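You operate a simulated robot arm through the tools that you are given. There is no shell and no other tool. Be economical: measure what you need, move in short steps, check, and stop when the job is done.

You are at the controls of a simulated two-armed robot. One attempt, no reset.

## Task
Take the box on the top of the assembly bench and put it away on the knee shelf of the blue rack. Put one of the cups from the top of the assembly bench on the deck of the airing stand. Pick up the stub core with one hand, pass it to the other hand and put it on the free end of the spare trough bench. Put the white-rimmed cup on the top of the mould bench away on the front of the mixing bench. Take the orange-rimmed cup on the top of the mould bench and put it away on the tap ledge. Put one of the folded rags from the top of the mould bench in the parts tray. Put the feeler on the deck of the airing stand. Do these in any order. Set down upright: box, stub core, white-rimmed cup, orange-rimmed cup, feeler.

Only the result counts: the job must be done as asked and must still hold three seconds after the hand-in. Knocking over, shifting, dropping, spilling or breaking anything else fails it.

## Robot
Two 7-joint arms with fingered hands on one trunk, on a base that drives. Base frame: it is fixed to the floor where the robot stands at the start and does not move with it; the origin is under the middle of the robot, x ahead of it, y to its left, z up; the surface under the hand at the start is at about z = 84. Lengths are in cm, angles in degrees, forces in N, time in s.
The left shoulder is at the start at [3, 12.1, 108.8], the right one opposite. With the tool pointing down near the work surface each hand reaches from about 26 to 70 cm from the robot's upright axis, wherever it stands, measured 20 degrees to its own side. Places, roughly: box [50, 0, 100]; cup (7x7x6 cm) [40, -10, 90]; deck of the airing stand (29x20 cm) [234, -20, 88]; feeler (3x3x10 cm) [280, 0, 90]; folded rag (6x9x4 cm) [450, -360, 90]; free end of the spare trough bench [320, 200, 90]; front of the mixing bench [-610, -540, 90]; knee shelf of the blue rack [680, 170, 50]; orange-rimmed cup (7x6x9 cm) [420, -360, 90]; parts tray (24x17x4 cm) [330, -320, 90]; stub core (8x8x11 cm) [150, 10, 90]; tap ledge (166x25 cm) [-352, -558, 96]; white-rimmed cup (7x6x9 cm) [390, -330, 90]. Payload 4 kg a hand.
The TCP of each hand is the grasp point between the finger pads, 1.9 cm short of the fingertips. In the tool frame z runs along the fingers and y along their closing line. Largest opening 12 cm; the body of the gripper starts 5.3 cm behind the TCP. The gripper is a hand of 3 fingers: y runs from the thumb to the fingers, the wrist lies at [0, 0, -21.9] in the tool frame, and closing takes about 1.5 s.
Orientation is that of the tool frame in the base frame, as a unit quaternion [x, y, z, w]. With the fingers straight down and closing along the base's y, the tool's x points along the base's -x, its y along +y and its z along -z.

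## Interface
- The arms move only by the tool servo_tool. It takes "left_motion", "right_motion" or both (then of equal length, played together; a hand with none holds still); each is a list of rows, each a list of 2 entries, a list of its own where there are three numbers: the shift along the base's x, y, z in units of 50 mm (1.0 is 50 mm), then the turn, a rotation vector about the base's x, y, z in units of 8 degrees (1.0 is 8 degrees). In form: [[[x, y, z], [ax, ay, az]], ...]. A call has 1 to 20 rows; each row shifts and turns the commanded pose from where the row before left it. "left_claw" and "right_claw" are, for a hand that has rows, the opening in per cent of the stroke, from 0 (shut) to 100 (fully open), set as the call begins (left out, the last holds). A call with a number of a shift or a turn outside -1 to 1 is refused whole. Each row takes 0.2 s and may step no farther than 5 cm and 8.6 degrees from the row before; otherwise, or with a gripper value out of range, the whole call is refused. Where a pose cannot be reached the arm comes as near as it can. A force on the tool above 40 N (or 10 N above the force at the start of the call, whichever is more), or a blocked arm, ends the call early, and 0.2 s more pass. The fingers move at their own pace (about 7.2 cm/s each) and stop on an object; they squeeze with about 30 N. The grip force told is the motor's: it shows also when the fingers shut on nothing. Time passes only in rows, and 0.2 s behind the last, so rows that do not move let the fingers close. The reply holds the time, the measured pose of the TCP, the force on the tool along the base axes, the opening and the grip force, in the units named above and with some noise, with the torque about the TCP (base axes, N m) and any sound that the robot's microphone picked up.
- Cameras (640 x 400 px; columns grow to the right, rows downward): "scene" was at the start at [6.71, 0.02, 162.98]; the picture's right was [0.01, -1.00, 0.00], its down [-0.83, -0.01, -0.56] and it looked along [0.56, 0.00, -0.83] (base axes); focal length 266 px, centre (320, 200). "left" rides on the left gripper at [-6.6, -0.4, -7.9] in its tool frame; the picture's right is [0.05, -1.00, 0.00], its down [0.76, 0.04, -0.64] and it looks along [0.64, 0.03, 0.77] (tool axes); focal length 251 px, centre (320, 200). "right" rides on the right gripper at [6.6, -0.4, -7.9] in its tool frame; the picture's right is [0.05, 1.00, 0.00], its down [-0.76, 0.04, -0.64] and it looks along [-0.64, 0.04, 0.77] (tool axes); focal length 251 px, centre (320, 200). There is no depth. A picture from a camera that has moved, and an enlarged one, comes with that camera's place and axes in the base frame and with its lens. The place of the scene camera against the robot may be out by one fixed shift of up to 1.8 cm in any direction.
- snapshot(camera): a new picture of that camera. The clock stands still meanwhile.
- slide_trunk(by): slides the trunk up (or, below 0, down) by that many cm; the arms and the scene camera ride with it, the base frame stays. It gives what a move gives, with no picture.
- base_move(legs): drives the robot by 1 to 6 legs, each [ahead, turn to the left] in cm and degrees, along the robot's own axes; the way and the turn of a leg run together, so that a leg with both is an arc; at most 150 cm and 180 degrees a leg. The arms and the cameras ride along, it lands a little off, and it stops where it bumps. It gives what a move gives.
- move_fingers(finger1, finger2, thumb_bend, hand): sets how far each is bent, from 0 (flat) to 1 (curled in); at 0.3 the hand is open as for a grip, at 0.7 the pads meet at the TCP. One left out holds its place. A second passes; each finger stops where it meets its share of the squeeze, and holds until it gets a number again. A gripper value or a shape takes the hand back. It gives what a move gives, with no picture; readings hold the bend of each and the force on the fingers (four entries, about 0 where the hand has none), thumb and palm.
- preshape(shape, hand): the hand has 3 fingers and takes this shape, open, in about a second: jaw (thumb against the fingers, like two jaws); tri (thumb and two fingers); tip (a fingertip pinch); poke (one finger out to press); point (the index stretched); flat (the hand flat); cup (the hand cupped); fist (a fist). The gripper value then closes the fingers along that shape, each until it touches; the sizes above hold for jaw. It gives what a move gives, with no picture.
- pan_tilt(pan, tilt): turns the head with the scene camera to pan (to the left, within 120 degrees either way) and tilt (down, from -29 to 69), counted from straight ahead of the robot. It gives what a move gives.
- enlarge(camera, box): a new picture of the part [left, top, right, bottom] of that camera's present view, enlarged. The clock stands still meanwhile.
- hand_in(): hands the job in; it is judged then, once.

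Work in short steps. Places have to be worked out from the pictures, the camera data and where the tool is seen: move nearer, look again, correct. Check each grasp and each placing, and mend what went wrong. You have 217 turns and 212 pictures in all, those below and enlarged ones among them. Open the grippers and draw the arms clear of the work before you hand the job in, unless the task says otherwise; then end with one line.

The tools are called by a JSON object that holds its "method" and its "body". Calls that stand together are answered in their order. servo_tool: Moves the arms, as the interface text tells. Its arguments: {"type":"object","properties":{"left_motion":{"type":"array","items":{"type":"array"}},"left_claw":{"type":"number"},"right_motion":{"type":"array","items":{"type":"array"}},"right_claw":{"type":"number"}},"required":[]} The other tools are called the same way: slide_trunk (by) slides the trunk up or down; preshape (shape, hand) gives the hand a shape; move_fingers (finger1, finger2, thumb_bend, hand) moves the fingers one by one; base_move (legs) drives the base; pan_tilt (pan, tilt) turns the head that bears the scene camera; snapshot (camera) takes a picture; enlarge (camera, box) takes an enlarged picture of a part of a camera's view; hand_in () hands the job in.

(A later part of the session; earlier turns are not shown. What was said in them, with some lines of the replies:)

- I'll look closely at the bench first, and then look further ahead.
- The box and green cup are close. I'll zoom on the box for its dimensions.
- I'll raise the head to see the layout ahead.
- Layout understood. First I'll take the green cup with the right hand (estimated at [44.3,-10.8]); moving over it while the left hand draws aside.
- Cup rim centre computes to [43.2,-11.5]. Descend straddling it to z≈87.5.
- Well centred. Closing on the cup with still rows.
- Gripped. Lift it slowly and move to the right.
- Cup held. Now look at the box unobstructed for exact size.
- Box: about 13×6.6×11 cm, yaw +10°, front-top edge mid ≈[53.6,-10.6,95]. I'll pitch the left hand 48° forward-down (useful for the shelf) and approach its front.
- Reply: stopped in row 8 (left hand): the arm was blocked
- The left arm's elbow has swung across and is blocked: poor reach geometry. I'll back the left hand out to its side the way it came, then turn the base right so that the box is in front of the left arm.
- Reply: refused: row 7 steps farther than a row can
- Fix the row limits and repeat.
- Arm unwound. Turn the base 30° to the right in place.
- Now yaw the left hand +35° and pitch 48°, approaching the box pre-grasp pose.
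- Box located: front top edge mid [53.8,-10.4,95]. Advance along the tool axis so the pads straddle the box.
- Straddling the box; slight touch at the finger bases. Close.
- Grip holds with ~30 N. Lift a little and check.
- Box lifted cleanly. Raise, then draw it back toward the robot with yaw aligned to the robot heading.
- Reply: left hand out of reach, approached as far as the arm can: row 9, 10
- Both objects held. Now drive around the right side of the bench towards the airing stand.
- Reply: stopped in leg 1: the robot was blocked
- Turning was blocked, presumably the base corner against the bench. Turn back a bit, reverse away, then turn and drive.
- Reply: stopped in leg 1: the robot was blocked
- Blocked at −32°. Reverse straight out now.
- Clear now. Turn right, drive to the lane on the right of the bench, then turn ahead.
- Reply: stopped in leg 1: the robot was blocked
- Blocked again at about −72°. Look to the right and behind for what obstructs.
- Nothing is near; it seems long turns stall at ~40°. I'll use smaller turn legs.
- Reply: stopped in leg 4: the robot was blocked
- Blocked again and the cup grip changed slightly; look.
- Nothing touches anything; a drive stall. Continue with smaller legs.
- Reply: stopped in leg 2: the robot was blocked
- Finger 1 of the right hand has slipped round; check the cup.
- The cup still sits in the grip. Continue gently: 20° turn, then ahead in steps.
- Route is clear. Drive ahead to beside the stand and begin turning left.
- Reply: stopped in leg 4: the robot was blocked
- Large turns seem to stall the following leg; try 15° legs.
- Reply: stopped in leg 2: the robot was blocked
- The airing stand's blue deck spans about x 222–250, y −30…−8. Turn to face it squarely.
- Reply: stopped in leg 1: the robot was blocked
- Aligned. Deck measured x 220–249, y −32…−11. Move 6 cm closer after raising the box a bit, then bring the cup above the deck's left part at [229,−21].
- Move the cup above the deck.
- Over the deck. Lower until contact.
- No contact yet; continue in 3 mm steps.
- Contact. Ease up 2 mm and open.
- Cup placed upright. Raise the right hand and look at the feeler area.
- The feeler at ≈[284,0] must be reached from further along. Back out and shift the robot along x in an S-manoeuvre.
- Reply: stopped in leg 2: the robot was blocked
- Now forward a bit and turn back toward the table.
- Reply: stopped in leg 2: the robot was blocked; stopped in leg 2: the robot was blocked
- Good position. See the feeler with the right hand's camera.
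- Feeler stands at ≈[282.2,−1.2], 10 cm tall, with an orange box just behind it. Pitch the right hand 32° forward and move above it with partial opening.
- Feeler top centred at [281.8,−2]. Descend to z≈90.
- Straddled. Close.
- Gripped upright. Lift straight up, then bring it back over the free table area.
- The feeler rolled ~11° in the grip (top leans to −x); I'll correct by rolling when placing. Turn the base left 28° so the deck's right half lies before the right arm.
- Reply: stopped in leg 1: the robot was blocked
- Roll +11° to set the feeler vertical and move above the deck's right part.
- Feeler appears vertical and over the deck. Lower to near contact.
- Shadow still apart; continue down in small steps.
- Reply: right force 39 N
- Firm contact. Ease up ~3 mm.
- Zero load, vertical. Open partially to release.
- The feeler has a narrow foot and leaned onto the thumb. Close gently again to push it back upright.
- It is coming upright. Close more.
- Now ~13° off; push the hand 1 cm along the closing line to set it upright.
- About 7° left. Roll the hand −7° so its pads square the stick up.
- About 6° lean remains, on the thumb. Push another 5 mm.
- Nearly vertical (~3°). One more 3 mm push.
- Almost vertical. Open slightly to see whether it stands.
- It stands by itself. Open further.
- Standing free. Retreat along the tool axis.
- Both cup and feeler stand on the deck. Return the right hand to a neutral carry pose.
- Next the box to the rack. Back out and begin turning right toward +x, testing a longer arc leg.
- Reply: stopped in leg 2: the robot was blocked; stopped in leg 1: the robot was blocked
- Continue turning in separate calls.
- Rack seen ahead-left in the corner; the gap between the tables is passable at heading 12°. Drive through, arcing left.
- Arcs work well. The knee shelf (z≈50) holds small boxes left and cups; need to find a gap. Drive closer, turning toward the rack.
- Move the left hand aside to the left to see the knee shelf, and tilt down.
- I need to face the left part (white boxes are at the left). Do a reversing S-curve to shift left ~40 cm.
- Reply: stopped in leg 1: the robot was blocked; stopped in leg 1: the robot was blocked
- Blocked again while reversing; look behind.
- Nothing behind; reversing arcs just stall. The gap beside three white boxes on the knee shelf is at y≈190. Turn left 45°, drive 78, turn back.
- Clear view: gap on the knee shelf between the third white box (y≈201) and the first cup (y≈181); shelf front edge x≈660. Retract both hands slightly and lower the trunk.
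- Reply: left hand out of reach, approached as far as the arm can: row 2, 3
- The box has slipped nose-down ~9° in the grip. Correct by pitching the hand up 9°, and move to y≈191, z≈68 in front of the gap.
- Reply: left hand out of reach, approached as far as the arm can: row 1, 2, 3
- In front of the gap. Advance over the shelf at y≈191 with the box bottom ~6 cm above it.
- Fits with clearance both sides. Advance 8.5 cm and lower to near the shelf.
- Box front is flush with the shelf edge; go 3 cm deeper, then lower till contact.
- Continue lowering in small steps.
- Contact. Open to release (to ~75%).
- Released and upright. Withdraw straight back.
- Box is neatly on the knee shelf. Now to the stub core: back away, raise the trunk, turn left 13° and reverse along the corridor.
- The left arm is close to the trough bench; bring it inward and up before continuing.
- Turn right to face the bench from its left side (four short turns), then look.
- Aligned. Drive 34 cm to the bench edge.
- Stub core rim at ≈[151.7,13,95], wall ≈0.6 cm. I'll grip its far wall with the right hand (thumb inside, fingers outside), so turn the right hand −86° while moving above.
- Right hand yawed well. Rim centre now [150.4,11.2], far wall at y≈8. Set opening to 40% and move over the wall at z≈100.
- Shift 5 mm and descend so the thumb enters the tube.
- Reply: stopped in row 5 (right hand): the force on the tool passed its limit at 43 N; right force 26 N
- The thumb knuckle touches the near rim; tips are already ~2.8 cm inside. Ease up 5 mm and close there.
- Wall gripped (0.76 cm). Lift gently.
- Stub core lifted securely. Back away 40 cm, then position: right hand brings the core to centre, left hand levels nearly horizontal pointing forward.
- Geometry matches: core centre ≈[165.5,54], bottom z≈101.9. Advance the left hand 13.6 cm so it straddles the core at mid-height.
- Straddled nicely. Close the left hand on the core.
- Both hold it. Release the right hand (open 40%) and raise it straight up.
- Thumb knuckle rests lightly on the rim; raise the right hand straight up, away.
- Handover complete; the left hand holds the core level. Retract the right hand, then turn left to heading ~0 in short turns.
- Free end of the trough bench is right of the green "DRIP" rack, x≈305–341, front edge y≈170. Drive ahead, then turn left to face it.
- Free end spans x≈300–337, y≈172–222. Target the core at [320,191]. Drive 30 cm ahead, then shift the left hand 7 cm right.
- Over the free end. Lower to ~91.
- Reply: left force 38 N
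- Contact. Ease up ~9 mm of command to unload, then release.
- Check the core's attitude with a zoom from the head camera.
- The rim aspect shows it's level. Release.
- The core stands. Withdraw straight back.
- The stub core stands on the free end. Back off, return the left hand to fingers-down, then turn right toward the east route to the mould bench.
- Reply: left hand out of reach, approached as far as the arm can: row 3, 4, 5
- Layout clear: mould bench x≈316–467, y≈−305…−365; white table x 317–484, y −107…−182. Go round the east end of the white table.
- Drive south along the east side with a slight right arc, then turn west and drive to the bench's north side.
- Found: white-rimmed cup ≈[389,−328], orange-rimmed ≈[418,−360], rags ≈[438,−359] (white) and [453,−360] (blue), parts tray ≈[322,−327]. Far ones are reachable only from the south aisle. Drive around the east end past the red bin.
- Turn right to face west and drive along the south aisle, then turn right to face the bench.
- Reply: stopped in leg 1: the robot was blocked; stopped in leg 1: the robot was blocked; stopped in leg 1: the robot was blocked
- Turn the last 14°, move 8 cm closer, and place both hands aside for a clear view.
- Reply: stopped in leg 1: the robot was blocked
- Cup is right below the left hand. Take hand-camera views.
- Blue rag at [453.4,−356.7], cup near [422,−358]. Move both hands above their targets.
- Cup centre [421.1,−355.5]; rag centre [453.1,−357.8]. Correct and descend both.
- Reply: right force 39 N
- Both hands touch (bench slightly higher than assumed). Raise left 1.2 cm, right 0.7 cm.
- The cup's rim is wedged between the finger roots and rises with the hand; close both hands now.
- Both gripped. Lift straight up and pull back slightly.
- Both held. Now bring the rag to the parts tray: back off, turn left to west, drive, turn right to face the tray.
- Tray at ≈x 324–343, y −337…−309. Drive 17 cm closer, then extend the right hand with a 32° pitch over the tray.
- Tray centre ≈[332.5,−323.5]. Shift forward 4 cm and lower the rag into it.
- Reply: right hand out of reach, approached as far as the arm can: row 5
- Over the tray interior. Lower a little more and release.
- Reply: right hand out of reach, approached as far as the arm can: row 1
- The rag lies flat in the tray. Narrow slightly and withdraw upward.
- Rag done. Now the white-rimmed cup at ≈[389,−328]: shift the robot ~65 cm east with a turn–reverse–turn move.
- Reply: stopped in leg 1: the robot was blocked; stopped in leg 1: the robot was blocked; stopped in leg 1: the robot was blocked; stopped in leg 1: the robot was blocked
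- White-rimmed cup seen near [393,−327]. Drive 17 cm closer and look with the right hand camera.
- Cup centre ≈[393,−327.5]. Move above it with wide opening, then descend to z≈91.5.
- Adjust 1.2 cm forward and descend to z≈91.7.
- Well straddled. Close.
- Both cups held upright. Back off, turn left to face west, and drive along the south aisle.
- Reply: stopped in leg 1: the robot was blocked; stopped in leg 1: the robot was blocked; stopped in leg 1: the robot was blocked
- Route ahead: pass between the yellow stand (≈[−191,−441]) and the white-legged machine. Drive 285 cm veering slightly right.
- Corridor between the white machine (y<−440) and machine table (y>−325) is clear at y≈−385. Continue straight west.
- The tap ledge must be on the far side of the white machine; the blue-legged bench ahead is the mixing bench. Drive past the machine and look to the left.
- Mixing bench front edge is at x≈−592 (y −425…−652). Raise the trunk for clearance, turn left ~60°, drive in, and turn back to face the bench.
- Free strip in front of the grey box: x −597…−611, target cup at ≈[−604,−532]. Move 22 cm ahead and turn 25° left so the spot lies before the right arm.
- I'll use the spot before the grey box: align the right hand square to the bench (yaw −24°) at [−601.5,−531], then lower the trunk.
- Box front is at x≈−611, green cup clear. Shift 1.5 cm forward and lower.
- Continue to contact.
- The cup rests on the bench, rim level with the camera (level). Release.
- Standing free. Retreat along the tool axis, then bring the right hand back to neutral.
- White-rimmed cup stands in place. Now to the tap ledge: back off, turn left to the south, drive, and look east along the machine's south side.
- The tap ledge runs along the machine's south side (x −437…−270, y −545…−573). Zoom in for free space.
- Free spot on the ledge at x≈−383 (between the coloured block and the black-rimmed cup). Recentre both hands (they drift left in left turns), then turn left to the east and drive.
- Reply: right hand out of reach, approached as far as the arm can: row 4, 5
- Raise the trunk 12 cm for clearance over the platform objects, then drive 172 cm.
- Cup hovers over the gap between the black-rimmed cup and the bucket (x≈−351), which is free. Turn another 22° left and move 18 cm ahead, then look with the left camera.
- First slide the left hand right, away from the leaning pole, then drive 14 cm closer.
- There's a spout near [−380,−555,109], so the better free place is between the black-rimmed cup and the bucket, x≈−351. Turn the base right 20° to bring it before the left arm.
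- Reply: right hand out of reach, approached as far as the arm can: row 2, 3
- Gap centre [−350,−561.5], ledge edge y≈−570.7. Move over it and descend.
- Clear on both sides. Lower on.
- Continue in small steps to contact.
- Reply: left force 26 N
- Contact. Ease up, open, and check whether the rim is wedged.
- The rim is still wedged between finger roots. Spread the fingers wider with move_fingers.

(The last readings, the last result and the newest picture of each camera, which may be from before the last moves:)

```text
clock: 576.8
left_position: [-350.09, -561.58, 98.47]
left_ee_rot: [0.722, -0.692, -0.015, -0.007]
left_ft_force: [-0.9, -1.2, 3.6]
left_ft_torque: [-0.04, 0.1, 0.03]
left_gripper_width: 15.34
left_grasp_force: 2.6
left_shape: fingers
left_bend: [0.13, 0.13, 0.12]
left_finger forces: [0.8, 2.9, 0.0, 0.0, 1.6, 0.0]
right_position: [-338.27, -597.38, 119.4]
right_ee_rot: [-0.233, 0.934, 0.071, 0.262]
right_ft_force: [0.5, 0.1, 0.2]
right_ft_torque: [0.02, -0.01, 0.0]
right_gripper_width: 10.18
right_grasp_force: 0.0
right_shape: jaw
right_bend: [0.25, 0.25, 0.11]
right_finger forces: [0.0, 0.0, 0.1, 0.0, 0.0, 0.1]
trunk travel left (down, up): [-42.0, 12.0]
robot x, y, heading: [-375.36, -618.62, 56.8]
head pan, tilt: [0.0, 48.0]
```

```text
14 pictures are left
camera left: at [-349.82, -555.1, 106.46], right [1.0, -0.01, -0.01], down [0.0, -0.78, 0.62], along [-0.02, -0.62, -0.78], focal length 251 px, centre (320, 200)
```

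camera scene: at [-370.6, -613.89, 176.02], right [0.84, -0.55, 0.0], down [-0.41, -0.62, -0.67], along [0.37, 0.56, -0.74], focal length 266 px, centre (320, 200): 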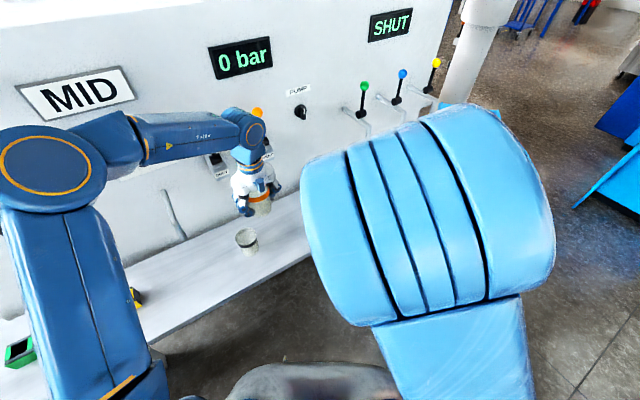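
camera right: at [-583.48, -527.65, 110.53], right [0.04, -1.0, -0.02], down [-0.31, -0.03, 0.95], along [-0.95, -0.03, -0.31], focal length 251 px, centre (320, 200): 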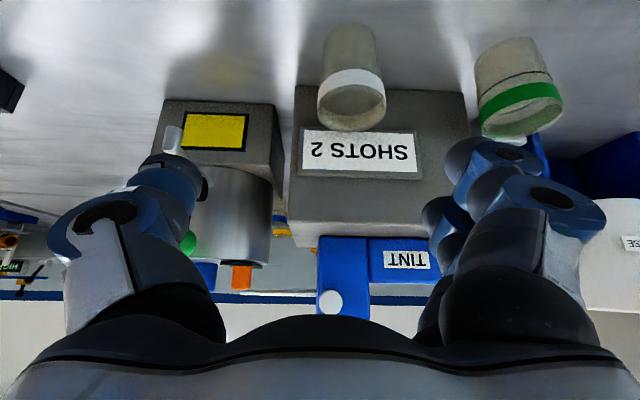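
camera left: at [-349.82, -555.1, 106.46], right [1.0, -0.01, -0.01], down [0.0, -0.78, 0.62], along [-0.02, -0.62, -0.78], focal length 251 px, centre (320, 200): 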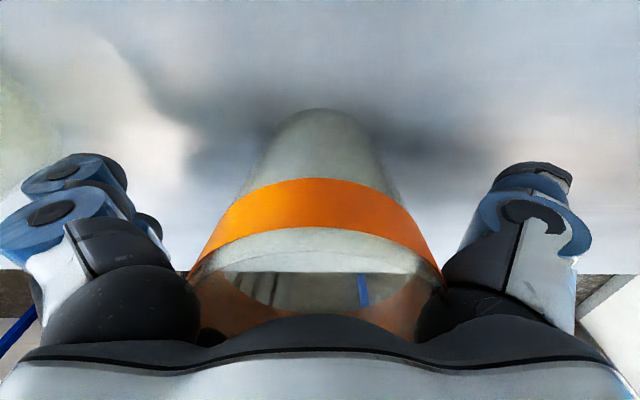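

Lighter now. Raise 4 mm and check the forces.

{"method": "servo_tool", "body": {"left_motion": [[[0, 0, 0.05], [0, 0, 0]], [[0, 0, 0.05], [0, 0, 0]], [[0, 0, 0.05], [0, 0, 0]], [[0, 0, 0], [0, 0, 0]]]}}

{"method": "snapshot", "body": {"camera": "left"}}

```text
clock: 577.8
left_position: [-350.09, -561.53, 99.09]
left_ee_rot: [0.722, -0.692, -0.014, -0.005]
left_ft_force: [0.4, -0.9, -0.4]
left_ft_torque: [-0.03, -0.01, 0.03]
left_gripper_width: 15.35
left_grasp_force: 0.1
left_shape: fingers
left_bend: [0.13, 0.13, 0.12]
left_finger forces: [0.0, 0.0, 0.0, 0.0, 0.1, 0.0]
right_position: [-338.24, -597.52, 119.44]
right_ee_rot: [-0.233, 0.934, 0.07, 0.262]
right_ft_force: [-0.4, 0.3, 0.3]
right_ft_torque: [0.03, -0.03, -0.01]
right_gripper_width: 10.2
right_grasp_force: 0.0
right_shape: jaw
right_bend: [0.25, 0.25, 0.11]
right_finger forces: [0.1, 0.0, 0.1, 0.0, 0.0, 0.0]
trunk travel left (down, up): [-42.0, 12.0]
robot x, y, heading: [-375.53, -618.6, 56.6]
head pan, tilt: [0.0, 48.0]
```

```text
13 pictures are left
camera left: at [-349.79, -555.1, 107.15], right [1.0, -0.01, -0.01], down [0.0, -0.78, 0.62], along [-0.02, -0.62, -0.78], focal length 251 px, centre (320, 200)
```

left: 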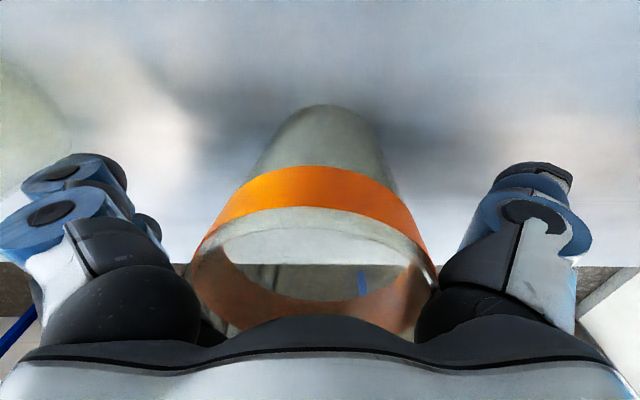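

Free: the cup stays put. Raise the hand straight up.

{"method": "servo_tool", "body": {"left_motion": [[[0, 0, 0.15], [0, 0, 0]], [[0, 0, 0.3], [0, 0, 0]], [[0, 0, 0.5], [0, 0, 0]], [[0, 0, 0.7], [0, 0, 0]], [[0, 0, 0.8], [0, 0, 0]], [[0, 0, 0.8], [0, 0, 0]], [[0, 0, 0.8], [0, 0, 0]]]}}

{"method": "snapshot", "body": {"camera": "left"}}

```text
clock: 579.4
left_position: [-349.85, -561.44, 119.34]
left_ee_rot: [0.722, -0.692, -0.014, -0.005]
left_ft_force: [-1.2, -0.1, -0.4]
left_ft_torque: [-0.04, 0.02, 0.0]
left_gripper_width: 15.38
left_grasp_force: 0.1
left_shape: fingers
left_bend: [0.13, 0.13, 0.12]
left_finger forces: [0.0, 0.0, 0.0, 0.1, 0.0, 0.0]
right_position: [-338.23, -597.55, 119.45]
right_ee_rot: [-0.234, 0.934, 0.071, 0.262]
right_ft_force: [-0.3, -1.2, 0.3]
right_ft_torque: [-0.01, -0.02, 0.02]
right_gripper_width: 10.17
right_grasp_force: 0.1
right_shape: jaw
right_bend: [0.25, 0.25, 0.11]
right_finger forces: [0.1, 0.0, 0.0, 0.0, 0.1, 0.0]
trunk travel left (down, up): [-42.0, 12.0]
robot x, y, heading: [-375.63, -618.82, 56.6]
head pan, tilt: [0.0, 48.0]
```

```text
12 pictures are left
camera left: at [-349.64, -555.05, 127.44], right [1.0, -0.01, -0.01], down [0.0, -0.78, 0.62], along [-0.02, -0.62, -0.78], focal length 251 px, centre (320, 200)
```

left: 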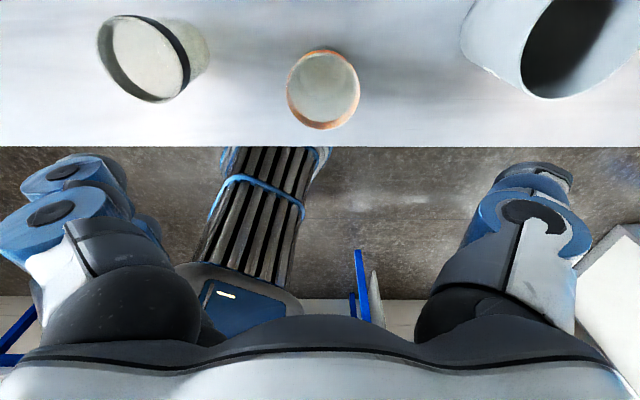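

The orange-rimmed cup stands on the ledge with its neighbours untouched. Draw both arms clear and back the base off.

{"method": "servo_tool", "body": {"left_motion": [[[0, 0, 0.4], [0, 0, 0]], [[0, -0.6, 0.1], [0, 0, 0]], [[0, -0.7, 0], [0, 0, 0]], [[0, -0.7, 0], [0, 0, 0]], [[0, -0.5, 0], [0, 0, 0]]], "left_claw": 100}}

{"method": "base_move", "body": {"legs": [[-20, 0]]}}

{"method": "snapshot", "body": {"camera": "scene"}}

```text
clock: 580.6
left_position: [-349.9, -574.08, 121.9]
left_ee_rot: [0.722, -0.692, -0.015, -0.006]
left_ft_force: [0.2, -1.3, 0.7]
left_ft_torque: [0.02, -0.01, 0.0]
left_gripper_width: 12.0
left_grasp_force: 0.0
left_shape: jaw
left_bend: [0.3, 0.3, 0.3]
left_finger forces: [0.0, 0.0, 0.0, 0.1, 0.0, 0.0]
right_position: [-338.28, -597.45, 119.47]
right_ee_rot: [-0.232, 0.934, 0.07, 0.262]
right_ft_force: [0.2, -0.4, -0.8]
right_ft_torque: [0.0, 0.01, 0.02]
right_gripper_width: 10.19
right_grasp_force: 0.0
right_shape: jaw
right_bend: [0.25, 0.25, 0.11]
right_finger forces: [0.1, 0.0, 0.1, 0.1, 0.1, 0.1]
trunk travel left (down, up): [-42.0, 12.0]
robot x, y, heading: [-375.64, -618.94, 57.1]
head pan, tilt: [0.0, 48.0]
```

```text
clock: 582.2
left_position: [-360.97, -591.07, 122.07]
left_ee_rot: [0.722, -0.692, -0.015, -0.005]
left_ft_force: [-0.1, 0.3, -0.3]
left_ft_torque: [-0.03, -0.01, 0.0]
left_gripper_width: 11.96
left_grasp_force: 0.0
left_shape: jaw
left_bend: [0.3, 0.3, 0.3]
left_finger forces: [0.0, 0.0, 0.0, 0.1, 0.0, 0.0]
right_position: [-349.39, -614.51, 119.45]
right_ee_rot: [-0.232, 0.934, 0.07, 0.263]
right_ft_force: [0.1, 0.5, 0.9]
right_ft_torque: [0.02, 0.01, -0.01]
right_gripper_width: 10.22
right_grasp_force: 0.1
right_shape: jaw
right_bend: [0.25, 0.25, 0.11]
right_finger forces: [0.1, 0.0, 0.0, 0.0, 0.0, 0.0]
trunk travel left (down, up): [-42.0, 12.0]
robot x, y, heading: [-386.95, -635.56, 56.6]
head pan, tilt: [0.0, 48.0]
```

```text
11 pictures are left
camera scene: at [-381.89, -630.9, 176.03], right [0.84, -0.55, 0.0], down [-0.41, -0.62, -0.67], along [0.37, 0.56, -0.74], focal length 266 px, centre (320, 200)
```

scene: 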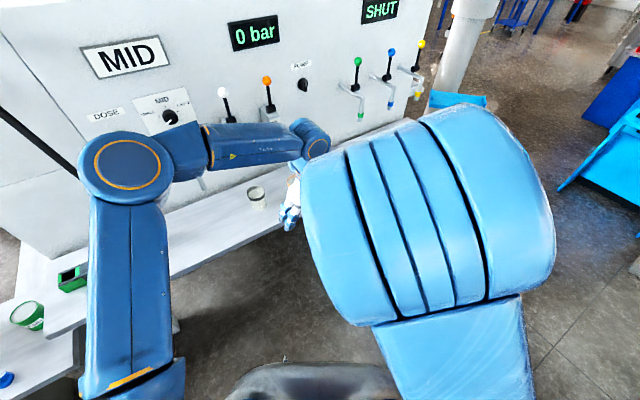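

All items are placed, both grippers are open and the arms are clear of the work. Handing in.

{"method": "hand_in", "body": {}}

```text
The job is handed in.
```

I handed the job in with all seven moves done; each item looked in place after I set it down, though I did not go back to recheck earlier ones.
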